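You operate a simulated robot arm through the tools that you are given. There is no shell and no other tool. Be economical: measure what you need, move in short steps, check, and stop when the job is done.

The job below is to be done with a simulated robot arm. You get a single attempt, and the scene is never put back.

JOB
Sweep the spilt beads into the yellow pan and tip them into the bead tub.
Fine: pan on the yellow mat, its lip to the beads; white brush back in the cream holder, pan back. What is to be rubbed or washed off counts as gone when no trace of it is left.

The check looks at the end state, three seconds after you hand in, the way a careful person would. Anything else that was tipped, shoved, dropped, spilled or broken makes it a failure.

ROBOT AND FRAMES
A 7-joint arm with a two-finger parallel gripper, fixed in place. Base frame: the origin is at the foot of the arm, x ahead of it, y to its left, z up; the work surface is at about z = 64. Lengths are in cm, angles in degrees, forces in N, time in s.
With the tool pointing down near the work surface it reaches from about 12 to 64 cm from the base axis. Its first joint turns from -66.0 to 66.0 degrees. Payload 2.4 kg.
Tool frame: the origin (TCP) lies between the finger pads and is the grasp point; the fingertips stand 3 cm ahead of it; z points along the fingers, y is the line along which they close. The gripper opens to 9.4 cm. The fingers are 2.8 cm wide and 1 cm thick; the gripper's body (5 by 9.6 cm) begins 5.5 cm behind the TCP.
Orientation is that of the tool frame in the base frame, as a unit quaternion [x, y, z, w]. With the fingers straight down and closing along the base's y, the tool's x points along the base's -x, its y along +y and its z along -z.

CONTROLS
- The arm moves only by the tool move_arm. Its argument "rows" is a list of rows, each an object (a shift or turn left out is 0, a gripper value left out holds the last) with "delta_pos": the shift along the base's x, y, z in units of 30 mm (1.0 is 30 mm), a list of three; "rot": the turn, a rotation vector about the base's x, y, z in units of 6 degrees (1.0 is 6 degrees), a list of three; "hand": the opening, from 0 (shut) to 1 (fully open). In form: [{"delta_pos": [x, y, z], "rot": [rx, ry, rz], "hand": hand}, ...]. A call has 1 to 12 rows; each row shifts and turns the commanded pose from where the row before left it. A call with a number of a shift or a turn outside -1 to 1 is refused whole. Each row takes 0.2 s and may step no farther than 5 cm and 8.6 degrees from the row before; otherwise, or with a gripper value out of range, the whole call is refused. A pose out of reach is approached as far as the arm can. The call stops where the force on the tool passes 40 N (or 10 N more than at its start, if that is more) or the arm is blocked; 0.2 s more then pass. Each finger travels about 15.3 cm/s and halts on what it meets, pressing with about 22 N; the grip force reading is that of the motor and also rises with nothing between the fingers. The clock runs only during rows and for 0.2 s after the last one: add rows that do not move to give the fingers time. It gives the time, the measured TCP pose, the force on the tool (base axes), the opening and the grip force at its end, in the units of the frame above (readings bear some noise), with the torque about the TCP (base axes, N m) and any sound that the robot's microphone picked up.
- Cameras (640 x 400 px; columns grow to the right, rows downward): "scene" is fixed at [4.86, 48.73, 143.87]; the picture's right is [-0.60, -0.80, 0.00], its down [-0.50, 0.38, -0.78] and it looks along [0.62, -0.47, -0.62] (base axes); focal length 331 px, centre (320, 200). "wrist" rides on the gripper at [7.6, 1.4, -10.2] in the tool frame; the picture's right is [-0.18, 0.98, 0.00], its down [-0.75, -0.14, -0.64] and it looks along [-0.63, -0.12, 0.77] (tool axes); focal length 243 px, centre (320, 200). There is no depth. A picture from a camera that has moved, and an enlarged one, comes with that camera's place and axes in the base frame and with its lens.
- capture(camera): a new picture of that camera. No time passes.
- inspect(camera, box): a new picture of the part [left, top, right, bottom] of that camera's present view, enlarged. No time passes.
- job_done(): hands the job in; it is judged then, once.

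Go step by step. Nothing tells you positions but the pictures and the camera data: compare them with the known pose of the tool, close in by small moves and look again before you grip or let go. The budget is 120 turns and 76 pictures, counting those below and the enlarged ones. Unless the task says otherwise, let go and move clear before handing in, and close with one line.

The tools are called as name(argument=value, ...) on one line, values as JSON. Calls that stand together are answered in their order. move_arm: Moves the arm, as the interface text tells. Its arguments: {"type":"object","properties":{"rows":{"type":"array","items":{"type":"object","properties":{"delta_pos":{"type":"array","items":{"type":"number"}},"rot":{"type":"array","items":{"type":"number"}},"hand":{"type":"number"}}}}},"required":["rows"]} The other tools are called the same way: capture (camera) takes a picture; inspect (camera, box) takes an enlarged picture of a part of a camera's view; job_done () hands the job in.

At the start:

```text
clock: 0.0
ee_pos: [44.35, 10.2, 106.6]
tool_rot: [0.0, 1.0, 0.0, 0.0]
contact_force: [0.5, -0.3, -0.4]
moment: [0.01, 0.02, -0.03]
finger_gap: 9.41
finger_force: 0.2
```

scene: 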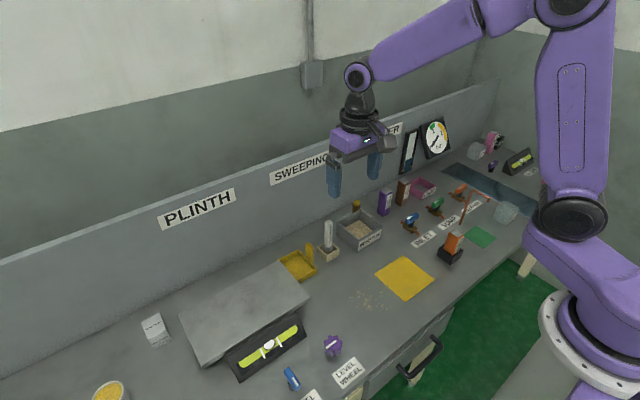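
wrist: 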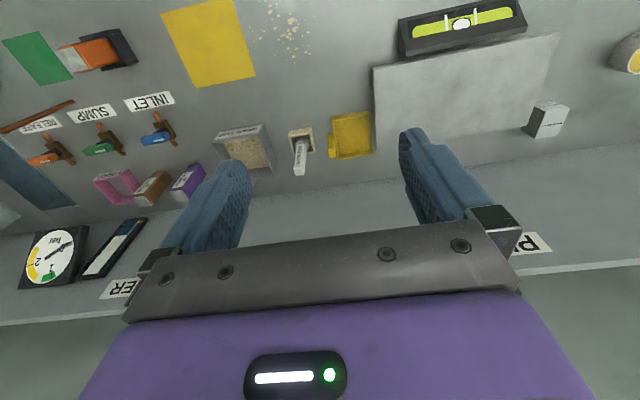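

I see the yellow mat, the scattered beads, the yellow pan, the white brush in a cream holder and a tub labelled for beads. I'll enlarge that area first.

inspect(camera="scene", box=[260, 180, 460, 320])

inspect(camera="wrist", box=[150, 0, 410, 180])

```text
2.86 times, centred on (360, 250) of scene
camera zoom: at [4.86, 48.73, 143.87], right [-0.6, -0.8, 0.0], down [-0.5, 0.38, -0.78], along [0.62, -0.47, -0.62], focal length 946 px, centre (206, 57)
```

zoom: 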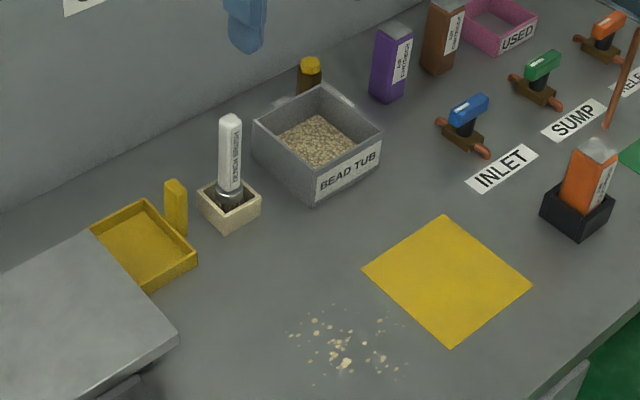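

```text
2.22 times, centred on (280, 90) of wrist
camera zoom: at [36.6, 11.67, 116.89], right [0.18, 0.98, 0.0], down [0.75, -0.14, 0.64], along [0.63, -0.12, -0.77], focal length 539 px, centre (409, 444)
```

zoom: 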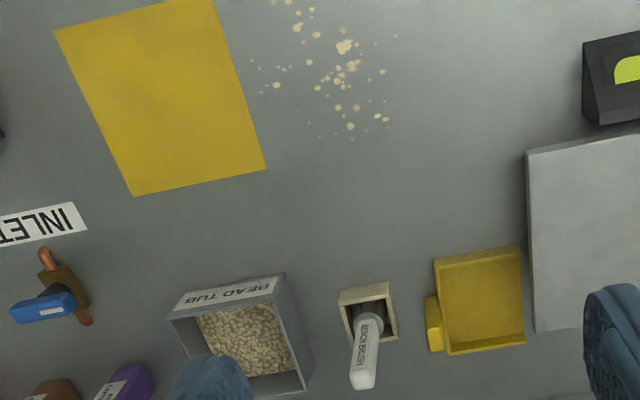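

The pan sits near (62, 13), with its handle on the -y side. The brush is near (61, 4), the mat spans about x 34–46 and y -16 to -3, and the beads are around (39, 5). I'll go lower for a closer look at the pan and brush.

move_arm(rows=[{"delta_pos": [0, 0, -1]}, {"delta_pos": [0, 0, -1]}, {"delta_pos": [0, 0, -1]}, {"delta_pos": [0, 0, -1]}, {"delta_pos": [0, 0, -1]}, {"delta_pos": [-0.5, 0, -1]}, {"delta_pos": [-1, 0, 0]}])

capture(camera="wrist")

```text
clock: 1.6
ee_pos: [39.63, 10.28, 88.76]
tool_rot: [-0.001, 1.0, -0.001, 0.0]
contact_force: [-0.3, 0.0, 0.3]
moment: [0.01, -0.01, 0.01]
finger_gap: 9.42
finger_force: 0.1
```

```text
71 pictures are left
camera wrist: at [32.02, 11.71, 99.05], right [0.18, 0.98, 0.0], down [0.75, -0.14, 0.64], along [0.63, -0.12, -0.77], focal length 243 px, centre (320, 200)
```

wrist: 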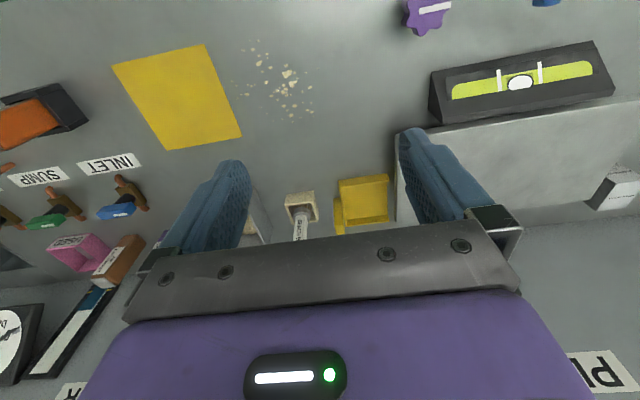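

The view is upside-down, with +x pointing down and +y to the right. I'll enlarge the pan and brush.

inspect(camera="wrist", box=[230, 160, 410, 260])

inspect(camera="scene", box=[270, 200, 390, 290])

```text
3.56 times, centred on (320, 210) of wrist
camera zoom: at [32.02, 11.71, 99.05], right [0.18, 0.98, 0.0], down [0.75, -0.14, 0.64], along [0.63, -0.12, -0.77], focal length 863 px, centre (320, 164)
```

zoom: 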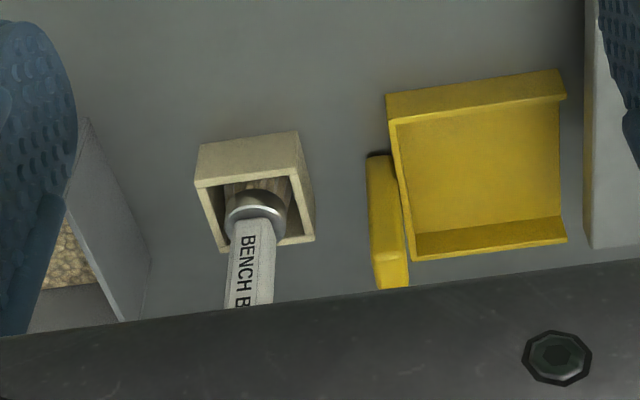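

```text
4.44 times, centred on (330, 245) of scene
camera zoom: at [4.87, 48.73, 143.87], right [-0.6, -0.8, 0.0], down [-0.5, 0.38, -0.78], along [0.62, -0.47, -0.62], focal length 1472 px, centre (276, 0)
```

zoom: 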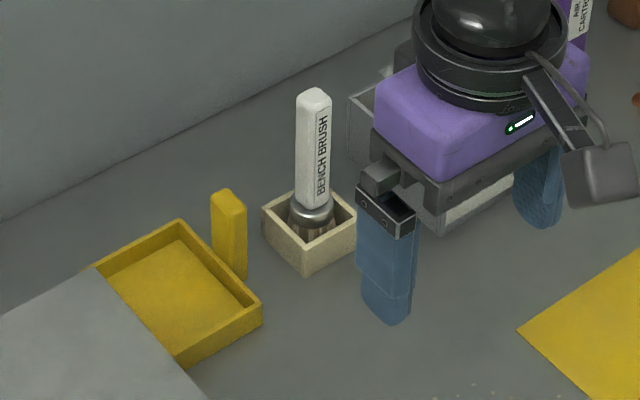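

The pan is open on its +y side. Its post handle is at about (62, 9.4) with the top at z≈71, close to the brush, so I'll grip it closing along x. I'll yaw -90° while moving above it.

move_arm(rows=[{"rot": [0, 0, -1], "hand": 0.55}, {"rot": [0, 0, -1]}, {"rot": [0, 0, -1]}, {"rot": [0, 0, -1]}, {"rot": [0, 0, -1]}, {"rot": [0, 0, -1]}, {"rot": [0, 0, -1], "delta_pos": [0.5, 0, 0]}, {"rot": [0, 0, -1], "delta_pos": [0.5, 0, 0]}, {"rot": [0, 0, -1], "delta_pos": [0.5, 0, 0]}, {"rot": [0, 0, -1], "delta_pos": [0.5, 0, 0]}, {"rot": [0, 0, -1], "delta_pos": [0.5, 0, 0]}, {"rot": [0, 0, -1], "delta_pos": [0.5, 0, 0]}])

move_arm(rows=[{"rot": [0, 0, -1], "delta_pos": [1, 0, -0.2]}, {"rot": [0, 0, -1], "delta_pos": [1, -0.1, -0.4]}, {"rot": [0, 0, -1], "delta_pos": [1, -0.1, -0.5]}, {"delta_pos": [1, -0.1, -0.5]}, {"delta_pos": [0.47, 0, -0.5]}, {}])

capture(camera="wrist")

inspect(camera="scene", box=[250, 160, 410, 280])

```text
clock: 4.2
ee_pos: [48.97, 10.23, 88.55]
tool_rot: [0.589, 0.808, 0.001, 0.0]
contact_force: [-0.1, -0.6, 1.1]
moment: [0.0, -0.02, -0.01]
finger_gap: 5.17
finger_force: 0.1
```

```text
clock: 5.6
ee_pos: [62.21, 9.23, 82.43]
tool_rot: [0.707, 0.707, -0.002, 0.0]
contact_force: [0.4, -0.3, -0.1]
moment: [-0.01, 0.0, 0.0]
finger_gap: 5.16
finger_force: 0.0
```

```text
68 pictures are left
camera wrist: at [63.55, 16.87, 92.68], right [0.98, -0.18, 0.0], down [-0.14, -0.75, 0.64], along [-0.12, -0.63, -0.77], focal length 243 px, centre (320, 200)
```

wrist: 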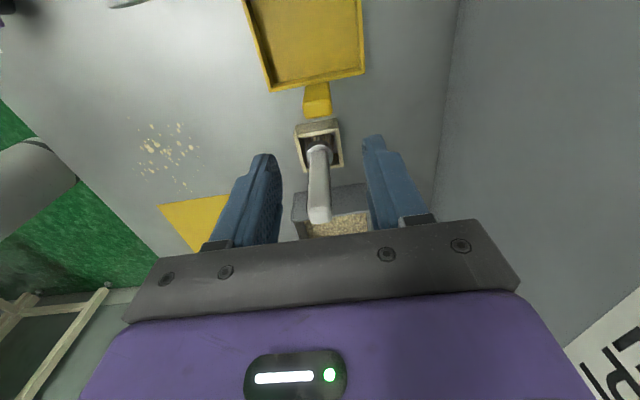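

```text
3.33 times, centred on (330, 220) of scene
camera zoom: at [4.86, 48.73, 143.87], right [-0.6, -0.8, 0.0], down [-0.5, 0.38, -0.78], along [0.62, -0.47, -0.62], focal length 1104 px, centre (287, 133)
```

zoom: 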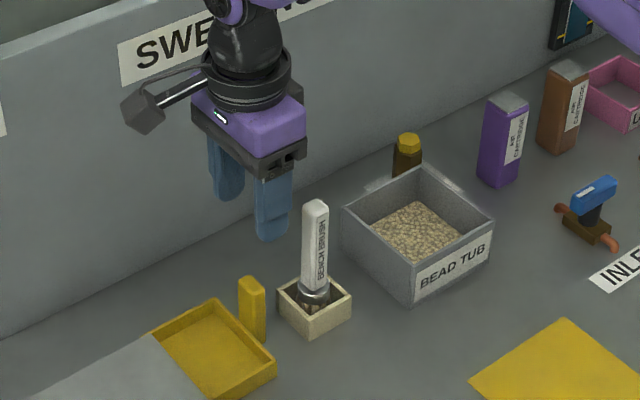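

I'm above the handle. I'll enlarge the view to refine its position.

inspect(camera="wrist", box=[230, 60, 410, 180])

```text
3.33 times, centred on (320, 120) of wrist
camera zoom: at [63.55, 16.87, 92.68], right [0.98, -0.18, 0.0], down [-0.14, -0.75, 0.64], along [-0.12, -0.63, -0.77], focal length 809 px, centre (320, 467)
```

zoom: 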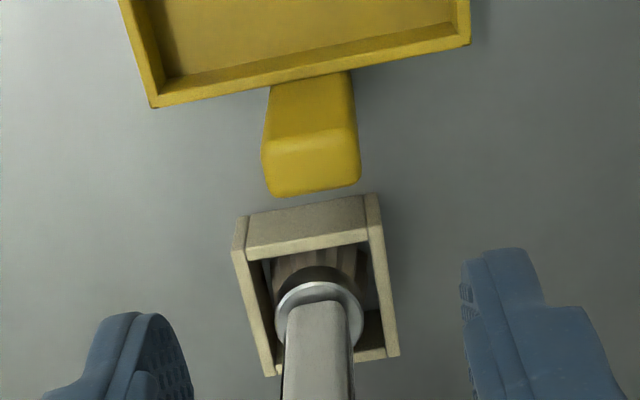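

The handle top is centred at about (61.9, 9.4) and is roughly 2.4 × 1.5 cm. I'll go down and grip.

move_arm(rows=[{"delta_pos": [-0.1, 0.05, -0.8]}, {"delta_pos": [0, 0, -0.8]}, {"delta_pos": [0, 0, -0.8]}, {"delta_pos": [0, 0, -0.6]}, {"delta_pos": [0, 0, -0.6]}, {"delta_pos": [0, 0, -0.55]}, {}])

inspect(camera="scene", box=[250, 180, 390, 280])

inspect(camera="wrist", box=[180, 60, 460, 240])

```text
clock: 7.2
ee_pos: [61.93, 9.39, 70.02]
tool_rot: [0.707, 0.707, 0.0, 0.0]
contact_force: [-0.1, 0.5, -0.9]
moment: [0.03, 0.01, -0.03]
finger_gap: 5.17
finger_force: 0.1
```

```text
4.00 times, centred on (320, 230) of scene
camera zoom: at [4.86, 48.73, 143.87], right [-0.6, -0.8, 0.0], down [-0.5, 0.38, -0.78], along [0.62, -0.47, -0.62], focal length 1324 px, centre (320, 80)
```

zoom: 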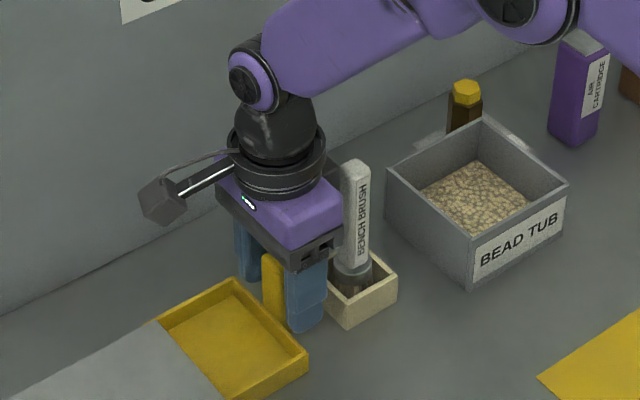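

```text
2.22 times, centred on (320, 150) of wrist
camera zoom: at [63.22, 17.01, 80.3], right [0.98, -0.18, 0.0], down [-0.14, -0.75, 0.64], along [-0.12, -0.63, -0.77], focal length 539 px, centre (320, 311)
```

zoom: 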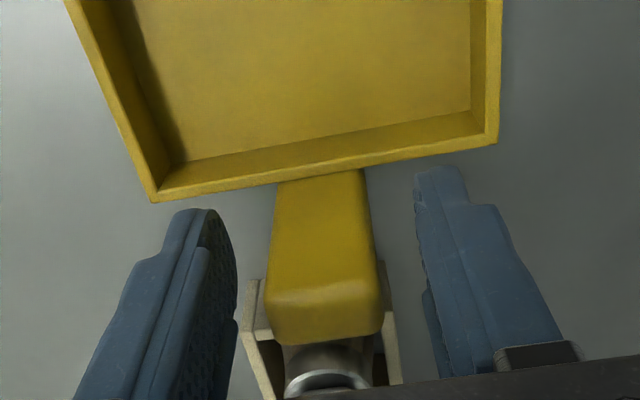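

Both fingers straddle the handle. I'll lower a little, close, and lift slightly.

move_arm(rows=[{"delta_pos": [0, 0, -0.12]}, {"hand": 0}, {}, {}, {}])

move_arm(rows=[{"delta_pos": [0, 0, 0.3]}, {"delta_pos": [0, 0, 0.4]}, {"delta_pos": [0, 0, 0.5]}, {}])

inspect(camera="scene", box=[250, 180, 390, 280])

inspect(camera="wrist", box=[180, 60, 460, 240])

```text
clock: 8.4
ee_pos: [61.91, 9.38, 69.58]
tool_rot: [0.707, 0.707, 0.0, 0.0]
contact_force: [0.3, 0.8, 2.8]
moment: [-0.06, 0.02, 0.03]
finger_gap: 2.58
finger_force: 21.5
```

```text
clock: 9.4
ee_pos: [61.9, 9.39, 73.07]
tool_rot: [0.707, 0.707, 0.0, 0.0]
contact_force: [-0.6, 0.4, -0.3]
moment: [-0.05, 0.02, 0.02]
finger_gap: 2.56
finger_force: 21.7
```

```text
4.00 times, centred on (320, 230) of scene
camera zoom: at [4.86, 48.73, 143.87], right [-0.6, -0.8, 0.0], down [-0.5, 0.38, -0.78], along [0.62, -0.47, -0.62], focal length 1324 px, centre (320, 80)
```

zoom: 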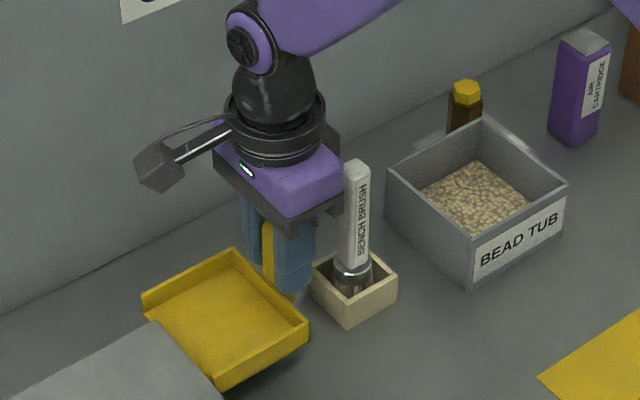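

```text
2.22 times, centred on (320, 150) of wrist
camera zoom: at [63.2, 17.05, 83.46], right [0.98, -0.18, 0.0], down [-0.14, -0.75, 0.64], along [-0.12, -0.63, -0.77], focal length 539 px, centre (320, 311)
```

zoom: 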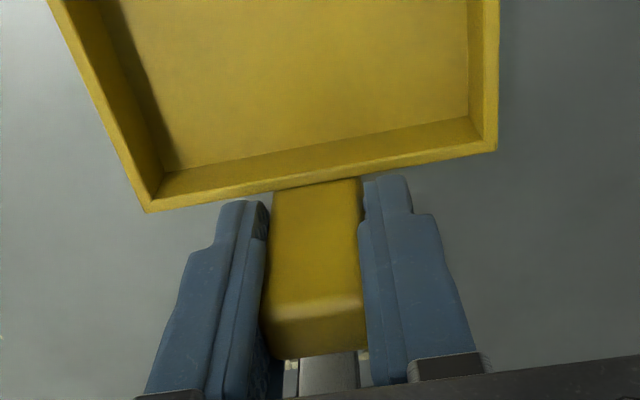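

The lift is clean: TCP at 69.58 means the pan rests on the surface. I'll carry it back and over the mat, looking at the beads before setting it down.

move_arm(rows=[{"delta_pos": [-0.4, 0, 0.8]}, {"delta_pos": [-0.8, 0, 0.8]}, {"delta_pos": [-0.9, 0, 0.5]}, {"delta_pos": [-0.9, 0, 0]}, {"delta_pos": [-0.9, 0, 0]}, {"delta_pos": [-0.9, -0.4, 0]}, {"delta_pos": [-0.9, -0.8, 0]}, {"delta_pos": [-0.9, -0.9, 0]}, {"delta_pos": [-0.7, -0.9, 0]}, {"delta_pos": [0, -0.9, 0]}, {"delta_pos": [0, -0.9, 0]}, {"delta_pos": [0, -0.9, 0]}])

move_arm(rows=[{"delta_pos": [0, -0.9, 0]}, {"delta_pos": [0, -0.7, 0]}, {"delta_pos": [0, -0.3, 0]}, {}])

inspect(camera="scene", box=[320, 220, 460, 320])

capture(camera="wrist")

```text
clock: 12.0
ee_pos: [40.2, -7.79, 79.39]
tool_rot: [0.706, 0.708, 0.0, 0.0]
contact_force: [-0.1, -0.5, -0.8]
moment: [-0.06, 0.02, 0.0]
finger_gap: 2.53
finger_force: 21.7
```

```text
clock: 13.0
ee_pos: [40.08, -13.29, 79.56]
tool_rot: [0.707, 0.707, 0.0, -0.001]
contact_force: [-0.4, -0.2, -1.4]
moment: [-0.02, -0.04, -0.01]
finger_gap: 2.55
finger_force: 22.3
```

```text
4.00 times, centred on (390, 270) of scene
camera zoom: at [4.86, 48.73, 143.87], right [-0.6, -0.8, 0.0], down [-0.5, 0.38, -0.78], along [0.62, -0.47, -0.62], focal length 1324 px, centre (40, -80)
```

zoom: 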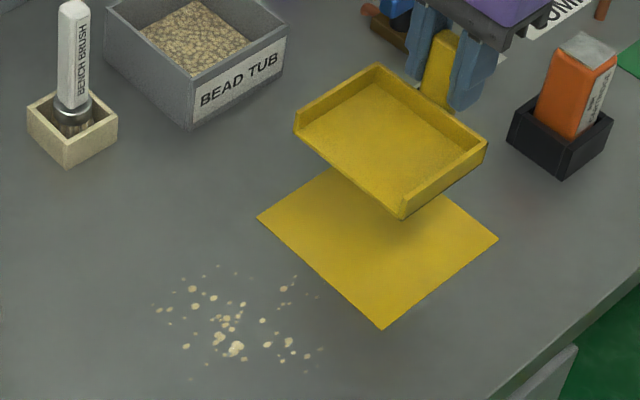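

```text
60 pictures are left
camera wrist: at [41.4, -5.68, 89.74], right [0.98, -0.18, 0.0], down [-0.14, -0.75, 0.64], along [-0.12, -0.63, -0.77], focal length 243 px, centre (320, 200)
```

wrist: 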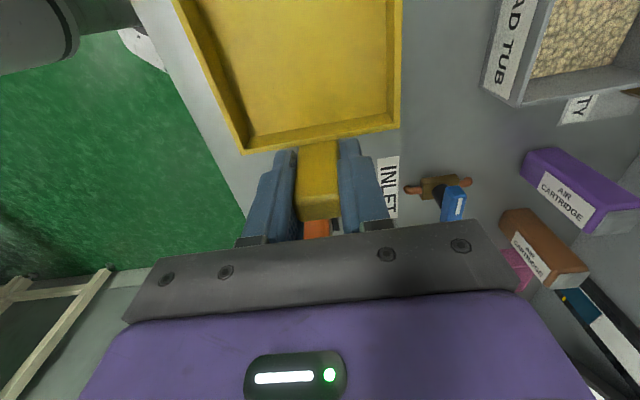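

The beads span about x 35–45 and y -1.5 to 10, so the pan at x≈40 covers their width. I'll set it on the mat with the lip near y≈-3.6.

move_arm(rows=[{"delta_pos": [0, 0.13, -0.7]}, {"delta_pos": [0, 0, -0.8]}, {"delta_pos": [0, 0, -0.7]}, {"delta_pos": [0, 0, -0.5]}, {"delta_pos": [0, 0, -0.4]}, {"delta_pos": [0, 0, -0.15]}, {}])

inspect(camera="scene", box=[320, 220, 460, 320])

```text
clock: 14.6
ee_pos: [40.07, -12.98, 69.68]
tool_rot: [0.707, 0.707, 0.0, -0.001]
contact_force: [-3.5, 0.4, 15.8]
moment: [-0.02, 0.06, -0.01]
finger_gap: 2.56
finger_force: 22.1
```

```text
4.00 times, centred on (390, 270) of scene
camera zoom: at [4.83, 48.74, 143.87], right [-0.6, -0.8, 0.0], down [-0.5, 0.38, -0.78], along [0.62, -0.47, -0.62], focal length 1324 px, centre (40, -80)
```

zoom: 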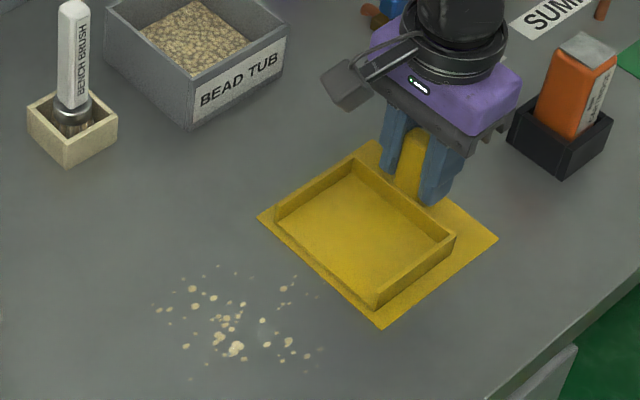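

The pan is flat on the mat with its lip along the mat edge. I'll release, rise, and turn back to face the brush.

move_arm(rows=[{"delta_pos": [0, 0, 0.04], "hand": 0.5}, {}, {"delta_pos": [0, 0, 0.4]}, {"delta_pos": [0, 0, 0.8]}, {"delta_pos": [0, 0, 1]}, {"delta_pos": [0, 0, 1]}, {"delta_pos": [0, 0, 1], "rot": [0, 0, 1]}, {"delta_pos": [0, 0.4, 1], "rot": [0, 0, 1]}, {"delta_pos": [0, 0.5, 0], "rot": [0, 0, 1]}, {"delta_pos": [0, 0.5, 0], "rot": [0, 0, 1]}, {"delta_pos": [0, 0.5, 0], "rot": [0, 0, 1]}, {"delta_pos": [0.2, 0.5, 0], "rot": [0, 0, 1]}])

move_arm(rows=[{"delta_pos": [0.5, 0.5, 0], "rot": [0, 0, 1]}, {"delta_pos": [0.7, 0.5, 0], "rot": [0, 0, 1]}, {"delta_pos": [0.8, 0.5, 0], "rot": [0, 0, 1]}, {"delta_pos": [0.8, 0.5, 0], "rot": [0, 0, 1]}, {"delta_pos": [0.8, 0.5, 0], "rot": [0, 0, 1]}, {"delta_pos": [0.2, 0.4, 0], "rot": [0, 0, 1]}, {"rot": [0, 0, 1]}, {"rot": [0, 0, 1]}, {"rot": [0, 0, 1]}, {}])

capture(camera="wrist")

inspect(camera="scene", box=[300, 180, 460, 320])

```text
clock: 17.2
ee_pos: [40.82, -5.56, 85.38]
tool_rot: [0.453, 0.892, 0.001, 0.0]
contact_force: [0.7, -0.3, 0.3]
moment: [-0.02, 0.03, -0.04]
finger_gap: 4.71
finger_force: 0.1
```

```text
clock: 19.4
ee_pos: [52.0, 2.94, 85.34]
tool_rot: [-0.001, 1.0, -0.001, -0.001]
contact_force: [0.2, 1.1, -1.0]
moment: [0.01, -0.05, 0.01]
finger_gap: 4.7
finger_force: 0.0
```

```text
58 pictures are left
camera wrist: at [44.31, 4.34, 95.69], right [0.18, 0.98, 0.0], down [0.75, -0.14, 0.64], along [0.63, -0.12, -0.77], focal length 243 px, centre (320, 200)
```

wrist: 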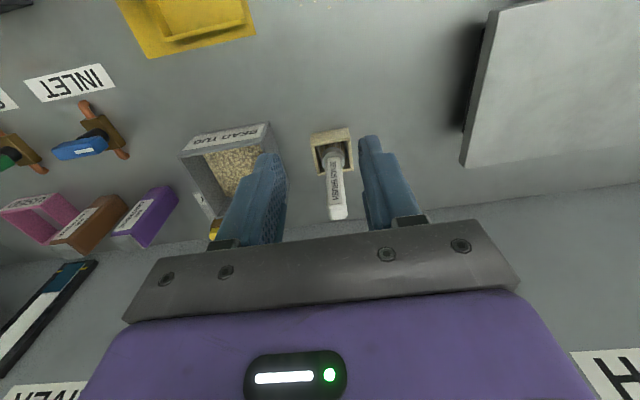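

```text
2.86 times, centred on (380, 250) of scene
camera zoom: at [4.86, 48.73, 143.87], right [-0.6, -0.8, 0.0], down [-0.5, 0.38, -0.78], along [0.62, -0.47, -0.62], focal length 946 px, centre (149, 57)
```

zoom: 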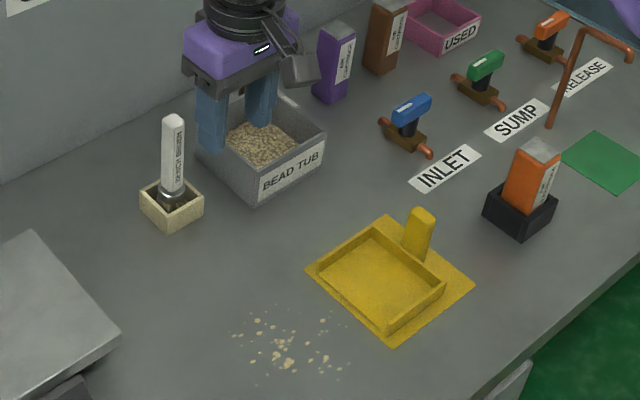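

The brush handle top is at about (60.9, 3.0, 78). I'll move above it and lower to grip.

move_arm(rows=[{"delta_pos": [1, 0.02, 0]}, {"delta_pos": [1, 0, 0]}, {"delta_pos": [0.97, 0, 0]}, {}, {"delta_pos": [0, 0, -0.6]}, {"delta_pos": [0, 0, -0.6]}, {}])

capture(camera="wrist")

inspect(camera="scene", box=[280, 180, 400, 270])

```text
clock: 21.0
ee_pos: [60.72, 2.92, 81.7]
tool_rot: [-0.001, 1.0, 0.0, 0.0]
contact_force: [-0.4, -0.1, 1.1]
moment: [0.04, 0.01, 0.0]
finger_gap: 4.7
finger_force: 0.1
```

```text
56 pictures are left
camera wrist: at [53.16, 4.45, 91.93], right [0.18, 0.98, 0.0], down [0.75, -0.14, 0.64], along [0.63, -0.12, -0.77], focal length 243 px, centre (320, 200)
```

wrist: 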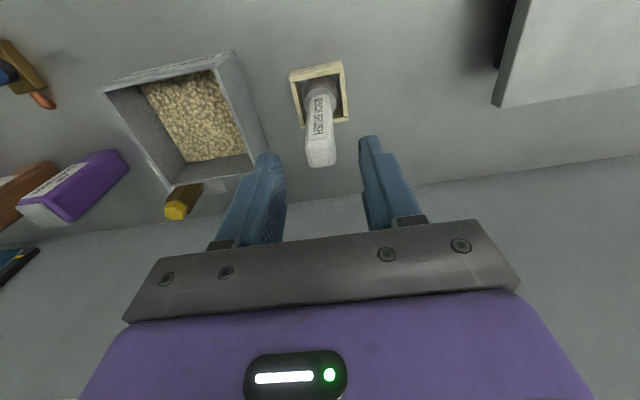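

```text
4.44 times, centred on (340, 225) of scene
camera zoom: at [4.86, 48.73, 143.87], right [-0.6, -0.8, 0.0], down [-0.5, 0.38, -0.78], along [0.62, -0.47, -0.62], focal length 1472 px, centre (231, 89)
```

zoom: 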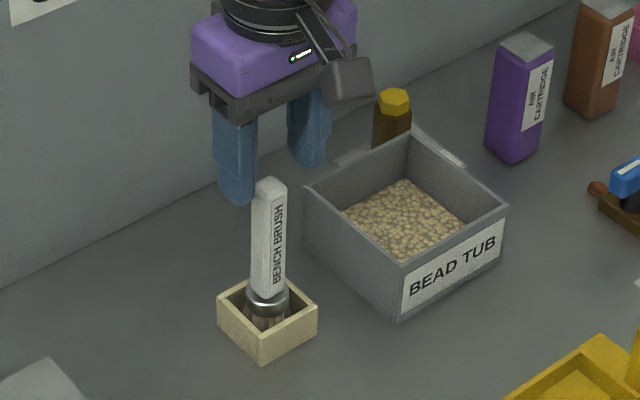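

The brush is at about (61.1, 3.0), between the fingers. I'll lower and grip it.

move_arm(rows=[{"delta_pos": [0.1, 0.02, -0.5]}, {"delta_pos": [0, 0, -0.5]}, {"delta_pos": [0, 0, -0.5]}, {"delta_pos": [0, 0, -0.5]}, {"delta_pos": [0, 0, -0.1]}, {"hand": 0}, {}, {}, {}])

inspect(camera="scene", box=[280, 180, 400, 270])

capture(camera="wrist")

```text
clock: 23.0
ee_pos: [61.11, 3.07, 75.48]
tool_rot: [0.0, 1.0, 0.0, 0.0]
contact_force: [-0.5, 0.1, 0.0]
moment: [-0.01, 0.03, 0.04]
finger_gap: 2.34
finger_force: 21.9
```

```text
4.44 times, centred on (340, 225) of scene
camera zoom: at [4.86, 48.73, 143.87], right [-0.6, -0.8, 0.0], down [-0.5, 0.38, -0.78], along [0.62, -0.47, -0.62], focal length 1472 px, centre (231, 89)
```

zoom: 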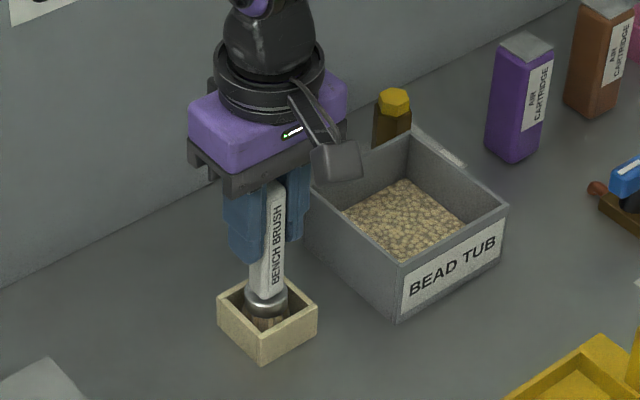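

```text
53 pictures are left
camera wrist: at [53.5, 4.57, 85.71], right [0.18, 0.98, 0.0], down [0.75, -0.14, 0.64], along [0.63, -0.12, -0.77], focal length 243 px, centre (320, 200)
```

wrist: 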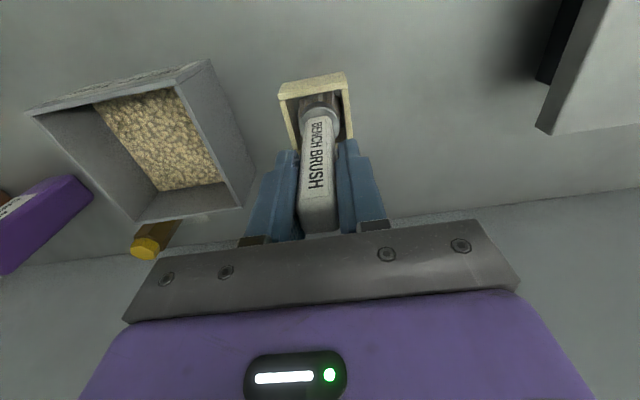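

I've gripped the brush; its holder pose is TCP (61.11, 3.07, 75.48). I'll lift it straight out.

move_arm(rows=[{"delta_pos": [0, 0, 0.4]}, {"delta_pos": [0, 0, 0.8]}, {"delta_pos": [0, 0, 0.9]}, {"delta_pos": [0, 0, 0.9]}, {}])

inspect(camera="scene", box=[280, 160, 400, 250])

```text
clock: 24.2
ee_pos: [61.22, 3.21, 84.53]
tool_rot: [-0.001, 1.0, 0.0, 0.0]
contact_force: [-0.2, 0.3, -0.4]
moment: [0.04, -0.02, -0.03]
finger_gap: 2.33
finger_force: 22.2
```

```text
4.44 times, centred on (340, 205) of scene
camera zoom: at [4.86, 48.73, 143.87], right [-0.6, -0.8, 0.0], down [-0.5, 0.38, -0.78], along [0.62, -0.47, -0.62], focal length 1472 px, centre (231, 178)
```

zoom: 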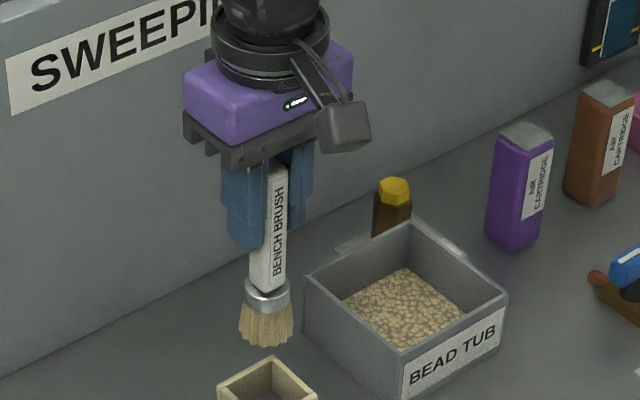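

The brush is out; bristles are about 3.5 cm wide and end about 11.3 cm below the TCP. I'll go to the far +y side of the beads and lower near the surface.

move_arm(rows=[{"delta_pos": [-0.6, 0, 0]}, {"delta_pos": [-0.9, 0.2, 0]}, {"delta_pos": [-0.9, 0.4, 0]}, {"delta_pos": [-0.9, 0.6, 0]}, {"delta_pos": [-0.9, 0.7, -0.4]}, {"delta_pos": [-0.7, 0.7, -0.7]}, {"delta_pos": [-0.4, 0.5, -0.7]}, {"delta_pos": [0, 0, -0.6]}, {}])

inspect(camera="scene", box=[290, 220, 450, 320])

capture(camera="wrist")

```text
clock: 26.2
ee_pos: [45.27, 12.43, 77.21]
tool_rot: [0.0, 1.0, 0.0, -0.001]
contact_force: [-0.1, 0.5, -0.6]
moment: [0.01, 0.01, 0.0]
finger_gap: 2.34
finger_force: 22.1
```

```text
4.00 times, centred on (370, 270) of scene
camera zoom: at [4.86, 48.74, 143.87], right [-0.6, -0.8, 0.0], down [-0.5, 0.38, -0.78], along [0.62, -0.47, -0.62], focal length 1324 px, centre (120, -80)
```

zoom: 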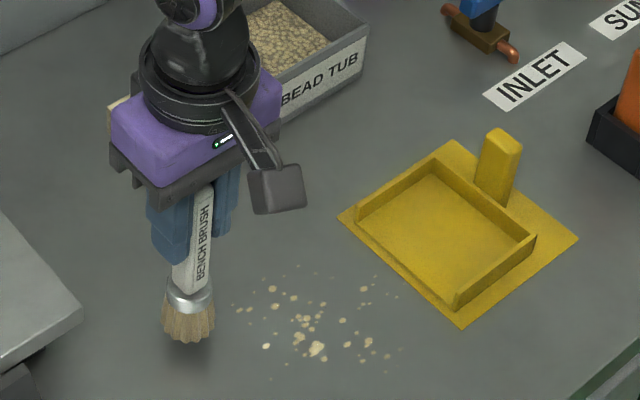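

```text
50 pictures are left
camera wrist: at [37.54, 13.91, 87.55], right [0.18, 0.98, 0.0], down [0.75, -0.14, 0.64], along [0.63, -0.12, -0.77], focal length 243 px, centre (320, 200)
```

wrist: 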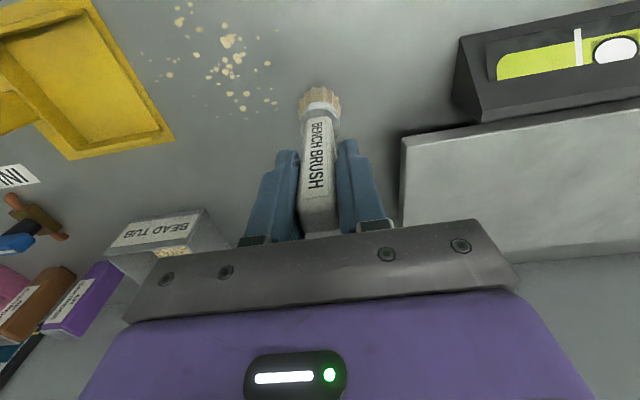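

The bristles are still slightly above the surface. I'll lower in small steps until there's light contact.

move_arm(rows=[{"delta_pos": [0, 0, -0.2]}, {"delta_pos": [0, 0, -0.2]}, {"delta_pos": [0, 0, -0.1]}, {}])

inspect(camera="scene", box=[310, 230, 390, 290])

```text
clock: 27.2
ee_pos: [45.27, 12.48, 75.63]
tool_rot: [0.0, 1.0, 0.0, 0.0]
contact_force: [-0.2, -0.2, -0.2]
moment: [0.01, 0.01, -0.02]
finger_gap: 2.33
finger_force: 21.8
```

```text
6.67 times, centred on (350, 260) of scene
camera zoom: at [4.86, 48.73, 143.87], right [-0.6, -0.8, 0.0], down [-0.5, 0.38, -0.78], along [0.62, -0.47, -0.62], focal length 2207 px, centre (120, -200)
```

zoom: 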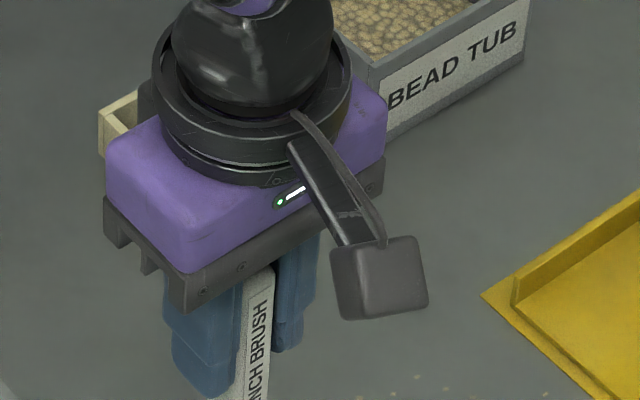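

move_arm(rows=[{"delta_pos": [0, 0, -0.08]}, {"delta_pos": [0, 0, -0.08]}, {}])

inspect(camera="scene", box=[300, 260, 400, 330])

```text
clock: 28.0
ee_pos: [45.24, 12.38, 75.3]
tool_rot: [0.0, 1.0, 0.001, 0.002]
contact_force: [-1.2, -1.5, 16.0]
moment: [-0.1, 0.2, 0.0]
finger_gap: 2.35
finger_force: 21.6
```

```text
5.71 times, centred on (350, 295) of scene
camera zoom: at [4.83, 48.73, 143.88], right [-0.6, -0.8, 0.0], down [-0.5, 0.38, -0.78], along [0.62, -0.47, -0.62], focal length 1892 px, centre (149, -343)
```

zoom: 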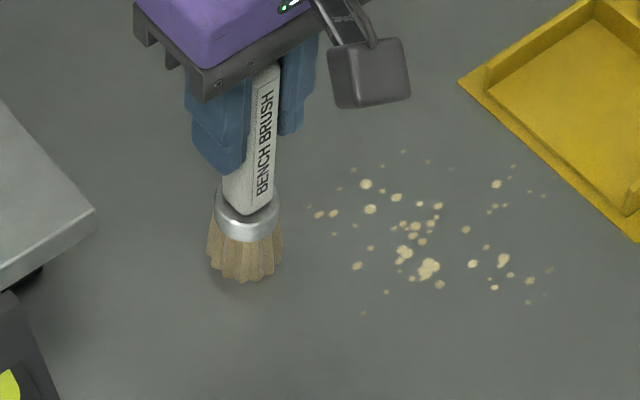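

Contact is at TCP z≈75.3. I'll ease off slightly and sweep the +x-side lane toward the pan, angling inward.

move_arm(rows=[{"delta_pos": [0, -0.2, 0.04]}, {"delta_pos": [-0.03, -0.4, 0]}, {"delta_pos": [-0.03, -0.4, 0]}, {"delta_pos": [-0.03, -0.4, 0]}, {"delta_pos": [-0.05, -0.4, 0]}, {"delta_pos": [-0.05, -0.4, 0]}, {"delta_pos": [-0.1, -0.4, 0]}, {"delta_pos": [-0.15, -0.4, 0]}, {"delta_pos": [-0.15, -0.4, 0]}, {}])

inspect(camera="scene", box=[310, 220, 450, 320])

```text
clock: 30.2
ee_pos: [43.62, 2.23, 75.44]
tool_rot: [-0.001, 1.0, 0.0, 0.0]
contact_force: [-0.8, 0.1, 0.5]
moment: [-0.01, 0.0, 0.02]
finger_gap: 2.31
finger_force: 22.2
```

```text
4.00 times, centred on (380, 270) of scene
camera zoom: at [4.86, 48.73, 143.87], right [-0.6, -0.8, 0.0], down [-0.5, 0.38, -0.78], along [0.62, -0.47, -0.62], focal length 1324 px, centre (80, -80)
```

zoom: 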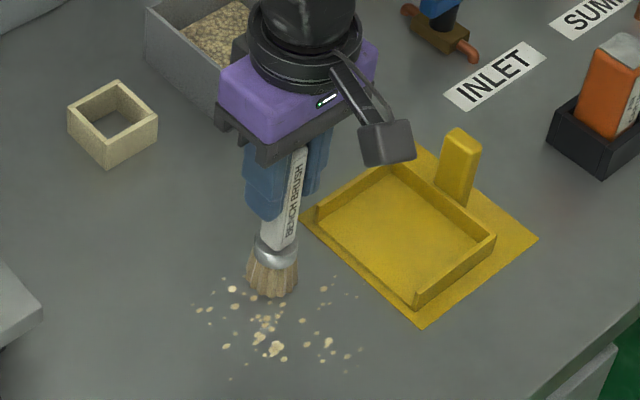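

The brush may have been slightly high, reading no force. I'll check whether the beads moved.

inspect(camera="scene", box=[340, 270, 420, 320])

```text
8.00 times, centred on (380, 295) of scene
camera zoom: at [4.86, 48.73, 143.87], right [-0.6, -0.8, 0.0], down [-0.5, 0.38, -0.78], along [0.62, -0.47, -0.62], focal length 2649 px, centre (-160, -560)
```

zoom: 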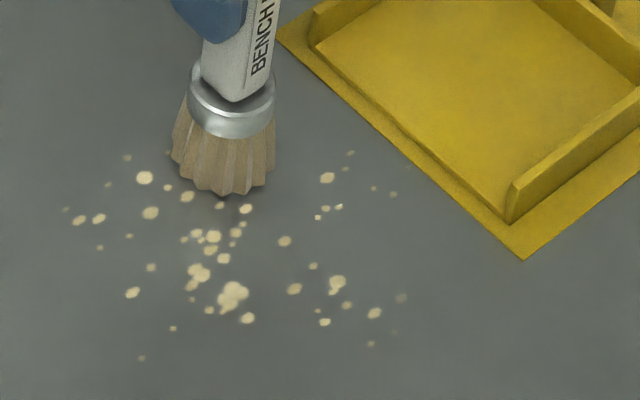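

The beads did not move, so the brush was skimming just above the surface. I'll go back, press lightly, and repeat the lane.

move_arm(rows=[{"delta_pos": [0, 0, 0.5]}, {"delta_pos": [0.3, 0.9, 0.2]}, {"delta_pos": [0.3, 0.9, 0]}, {"delta_pos": [0, 0.9, 0]}, {"delta_pos": [0, 0.4, -0.2]}, {"delta_pos": [0, 0, -0.4]}, {"delta_pos": [0, 0, -0.13]}, {}])

move_arm(rows=[{"delta_pos": [-0.03, -0.4, 0]}, {"delta_pos": [-0.03, -0.4, 0]}, {"delta_pos": [-0.03, -0.4, 0]}, {"delta_pos": [-0.05, -0.4, 0]}, {}])

inspect(camera="scene", box=[340, 270, 420, 320])

```text
clock: 32.0
ee_pos: [45.38, 11.51, 75.35]
tool_rot: [0.0, 1.0, 0.0, 0.0]
contact_force: [-2.5, 1.0, 15.5]
moment: [-0.02, 0.25, 0.0]
finger_gap: 2.33
finger_force: 21.4
```

```text
clock: 33.2
ee_pos: [45.02, 6.74, 75.37]
tool_rot: [0.0, 1.0, -0.001, 0.0]
contact_force: [0.7, 4.4, 13.5]
moment: [0.3, -0.08, -0.01]
finger_gap: 2.33
finger_force: 22.0
```

```text
8.00 times, centred on (380, 295) of scene
camera zoom: at [4.84, 48.74, 143.87], right [-0.6, -0.8, 0.0], down [-0.5, 0.38, -0.78], along [0.62, -0.47, -0.62], focal length 2649 px, centre (-160, -560)
```

zoom: 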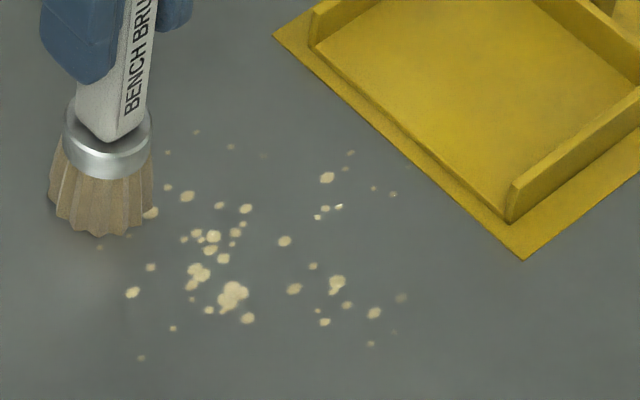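

Contact is good now at about 14 N, and the beads near the brush seem to be moving. I'll continue the stroke toward the lip.

move_arm(rows=[{"delta_pos": [-0.1, -0.4, 0]}, {"delta_pos": [-0.1, -0.4, 0]}, {"delta_pos": [-0.15, -0.4, 0]}, {"delta_pos": [-0.15, -0.4, 0]}, {"delta_pos": [-0.1, -0.4, 0]}, {}])

inspect(camera="scene", box=[340, 270, 420, 320])

```text
clock: 34.6
ee_pos: [43.26, 0.64, 75.21]
tool_rot: [-0.001, 1.0, 0.0, 0.0]
contact_force: [1.1, 3.9, 12.9]
moment: [0.34, -0.07, -0.04]
finger_gap: 2.36
finger_force: 22.3
```

```text
8.00 times, centred on (380, 295) of scene
camera zoom: at [4.85, 48.74, 143.87], right [-0.6, -0.8, 0.0], down [-0.5, 0.38, -0.78], along [0.62, -0.47, -0.62], focal length 2649 px, centre (-160, -560)
```

zoom: 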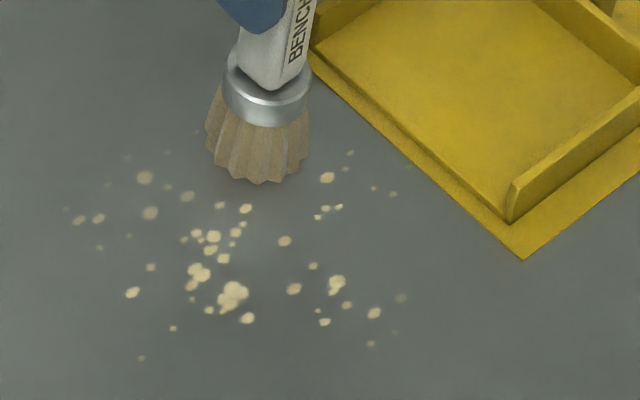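

The swept beads have faded along the path, so each pressed pass removes some. I'll finish this stroke up and over the lip into the pan.

move_arm(rows=[{"delta_pos": [-0.1, -0.4, 0]}, {"delta_pos": [-0.05, -0.3, 0]}, {"delta_pos": [0, -0.2, 0.2]}, {"delta_pos": [0, -0.5, 0.05]}, {"delta_pos": [0, -0.5, 0]}, {}])

inspect(camera="scene", box=[340, 250, 440, 320])

```text
clock: 36.0
ee_pos: [42.79, -5.17, 76.08]
tool_rot: [0.0, 1.0, 0.0, -0.001]
contact_force: [0.9, -0.7, -1.0]
moment: [-0.03, -0.02, 0.0]
finger_gap: 2.35
finger_force: 21.5
```

```text
5.71 times, centred on (390, 285) of scene
camera zoom: at [4.86, 48.73, 143.87], right [-0.6, -0.8, 0.0], down [-0.5, 0.38, -0.78], along [0.62, -0.47, -0.62], focal length 1892 px, centre (-80, -286)
```

zoom: 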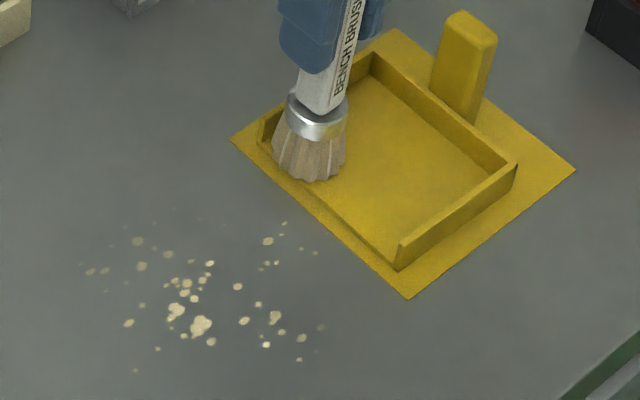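

Good, and the pan did not shift. Now the next lane, at x≈44, as a full cycle.

move_arm(rows=[{"delta_pos": [0, 0, 0.4]}, {"delta_pos": [0.1, 0.95, 0]}, {"delta_pos": [0.1, 0.95, 0]}, {"delta_pos": [0.1, 0.95, 0]}, {"delta_pos": [0.1, 0.95, 0]}, {"delta_pos": [0, 0.95, 0]}, {"delta_pos": [0, 0.75, -0.2]}, {"delta_pos": [0, 0, -0.3]}, {"delta_pos": [0, 0, -0.15]}, {}])

move_arm(rows=[{"delta_pos": [0, -0.5, 0]}, {"delta_pos": [0, -0.5, 0]}, {"delta_pos": [0, -0.5, 0]}, {"delta_pos": [-0.05, -0.5, 0]}, {"delta_pos": [-0.05, -0.5, 0]}, {"delta_pos": [-0.1, -0.5, 0]}, {"delta_pos": [-0.1, -0.5, 0]}, {"delta_pos": [-0.1, -0.5, 0]}, {"delta_pos": [0, -0.4, 0]}, {"delta_pos": [0, -0.2, 0.2]}, {"delta_pos": [0, -0.5, 0.05]}, {"delta_pos": [0, -0.5, 0]}])

inspect(camera="scene", box=[340, 250, 440, 320])

```text
clock: 38.2
ee_pos: [44.02, 11.49, 75.38]
tool_rot: [0.0, 1.0, 0.0, 0.0]
contact_force: [0.5, -0.1, -0.8]
moment: [-0.02, -0.04, 0.0]
finger_gap: 2.32
finger_force: 22.3
```

```text
clock: 40.8
ee_pos: [42.59, -5.23, 76.09]
tool_rot: [0.0, 1.0, 0.0, 0.0]
contact_force: [-0.2, 1.3, -0.7]
moment: [-0.02, 0.04, -0.01]
finger_gap: 2.33
finger_force: 21.7
```

```text
5.71 times, centred on (390, 285) of scene
camera zoom: at [4.86, 48.74, 143.87], right [-0.6, -0.8, 0.0], down [-0.5, 0.38, -0.78], along [0.62, -0.47, -0.62], focal length 1892 px, centre (-80, -286)
```

zoom: 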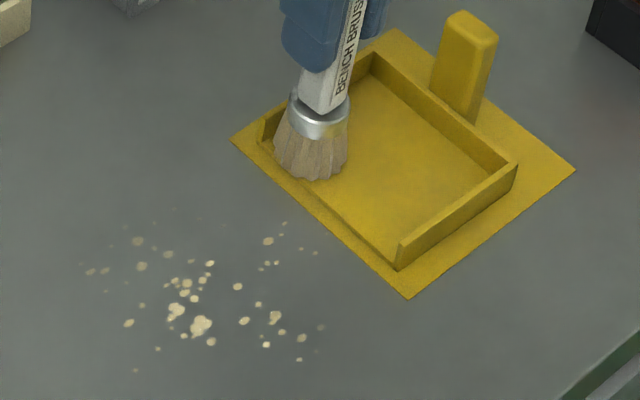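

That pass didn't touch, so I'll press slightly deeper and confirm the force before sweeping.

move_arm(rows=[{"delta_pos": [0, 0, 0.4]}, {"delta_pos": [0.1, 0.95, 0]}, {"delta_pos": [0.1, 0.95, 0]}, {"delta_pos": [0.1, 0.95, 0]}, {"delta_pos": [0.1, 0.95, 0]}, {"delta_pos": [0, 0.95, 0]}, {"delta_pos": [0, 0.75, -0.2]}, {"delta_pos": [0, 0, -0.3]}, {"delta_pos": [0, 0, -0.22]}, {}])

```text
clock: 43.0
ee_pos: [43.9, 11.19, 75.02]
tool_rot: [0.0, 1.0, 0.0, 0.0]
contact_force: [-0.6, 0.5, 17.6]
moment: [-0.03, 0.15, 0.03]
finger_gap: 2.35
finger_force: 22.2
```

About 18 N of contact. Sweeping.

move_arm(rows=[{"delta_pos": [0, -0.5, 0]}, {"delta_pos": [0, -0.5, 0]}, {"delta_pos": [0, -0.5, 0]}, {"delta_pos": [0, -0.5, 0]}, {"delta_pos": [-0.05, -0.5, 0]}, {"delta_pos": [-0.1, -0.5, 0]}, {"delta_pos": [-0.1, -0.5, 0]}, {"delta_pos": [-0.1, -0.5, 0]}, {"delta_pos": [0, -0.3, 0]}, {}])

inspect(camera="scene", box=[340, 250, 440, 320])

```text
clock: 45.2
ee_pos: [42.73, -1.61, 74.99]
tool_rot: [-0.001, 1.0, 0.0, -0.001]
contact_force: [0.8, 7.5, 15.7]
moment: [0.65, 0.03, -0.03]
finger_gap: 2.41
finger_force: 21.8
```

```text
5.71 times, centred on (390, 285) of scene
camera zoom: at [4.84, 48.75, 143.87], right [-0.6, -0.8, 0.0], down [-0.5, 0.38, -0.78], along [0.62, -0.47, -0.62], focal length 1892 px, centre (-80, -286)
```

zoom: 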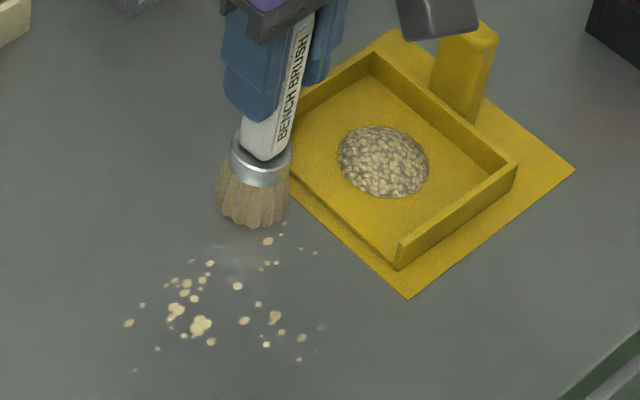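

A pile has appeared in the pan and that lane is nearly clear. I'll go on with the next lane at x≈41.8, ending just before the lip.

move_arm(rows=[{"delta_pos": [0, 0, 0.4]}, {"delta_pos": [-0.1, 0.9, 0]}, {"delta_pos": [-0.1, 0.9, 0]}, {"delta_pos": [-0.1, 0.9, 0]}, {"delta_pos": [0, 0.9, 0]}, {"delta_pos": [0, 0.7, -0.1]}, {"delta_pos": [0, 0, -0.2]}, {"delta_pos": [0, 0, -0.11]}, {}])

move_arm(rows=[{"delta_pos": [0, -0.5, 0]}, {"delta_pos": [0, -0.5, 0]}, {"delta_pos": [0, -0.5, 0]}, {"delta_pos": [0, -0.5, 0]}, {"delta_pos": [0, -0.5, 0]}, {"delta_pos": [0, -0.5, 0]}, {"delta_pos": [0, -0.5, 0]}, {"delta_pos": [0, -0.5, 0]}, {"delta_pos": [0, -0.2, 0]}, {}])

inspect(camera="scene", box=[340, 250, 440, 320])

```text
clock: 47.2
ee_pos: [41.9, 11.14, 75.1]
tool_rot: [-0.001, 1.0, 0.0, 0.001]
contact_force: [-1.2, 0.6, -0.3]
moment: [0.0, -0.02, 0.0]
finger_gap: 2.32
finger_force: 22.1
```

```text
clock: 49.4
ee_pos: [42.05, -1.44, 75.1]
tool_rot: [-0.002, 1.0, 0.0, 0.0]
contact_force: [-2.4, 5.3, 1.0]
moment: [0.62, 0.11, -0.01]
finger_gap: 2.33
finger_force: 22.5
```

```text
5.71 times, centred on (390, 285) of scene
camera zoom: at [4.86, 48.74, 143.87], right [-0.6, -0.8, 0.0], down [-0.5, 0.38, -0.78], along [0.62, -0.47, -0.62], focal length 1892 px, centre (-80, -286)
```

zoom: 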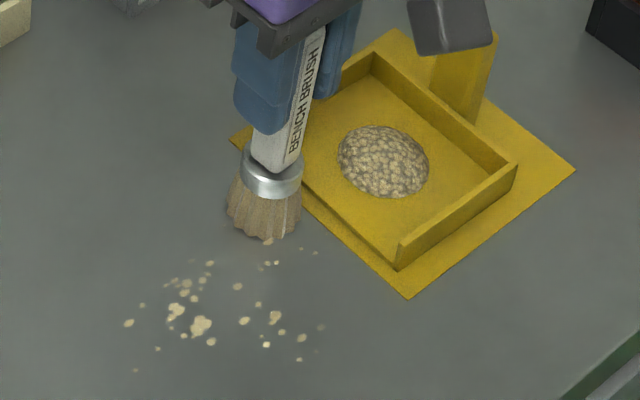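

That pass touched the lip at the end but had no downward contact. I'll stop at y≈-0.8 from now on and confirm contact first.

move_arm(rows=[{"delta_pos": [0, 0.1, 0.4]}, {"delta_pos": [0, 0.9, 0]}, {"delta_pos": [0, 0.9, 0]}, {"delta_pos": [0, 0.9, 0]}, {"delta_pos": [0, 0.9, 0]}, {"delta_pos": [0, 0.5, -0.1]}, {"delta_pos": [0, 0, -0.2]}, {"delta_pos": [0, 0, -0.17]}, {}])

```text
clock: 51.4
ee_pos: [41.83, 11.39, 74.87]
tool_rot: [0.0, 1.0, 0.0, 0.001]
contact_force: [-0.6, 0.8, 16.8]
moment: [-0.02, 0.11, 0.02]
finger_gap: 2.33
finger_force: 22.1
```

move_arm(rows=[{"delta_pos": [0, -0.5, 0]}, {"delta_pos": [0, -0.5, 0]}, {"delta_pos": [0, -0.5, 0]}, {"delta_pos": [0, -0.5, 0]}, {"delta_pos": [0, -0.5, 0]}, {"delta_pos": [0, -0.5, 0]}, {"delta_pos": [0, -0.5, 0]}, {"delta_pos": [0, -0.5, 0]}, {"delta_pos": [0, -0.07, 0]}, {}])

inspect(camera="scene", box=[340, 250, 440, 320])

```text
clock: 53.6
ee_pos: [42.03, -1.11, 74.99]
tool_rot: [-0.001, 1.0, -0.001, 0.001]
contact_force: [1.0, 0.6, -0.6]
moment: [0.01, -0.03, -0.01]
finger_gap: 2.34
finger_force: 22.0
```

```text
5.71 times, centred on (390, 285) of scene
camera zoom: at [4.86, 48.73, 143.87], right [-0.6, -0.8, 0.0], down [-0.5, 0.38, -0.78], along [0.62, -0.47, -0.62], focal length 1892 px, centre (-80, -286)
```

zoom: 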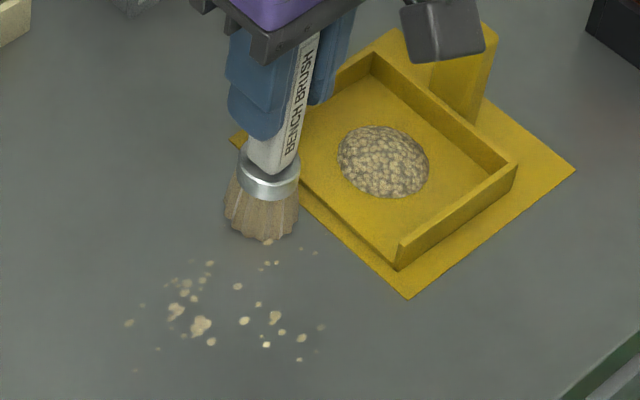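

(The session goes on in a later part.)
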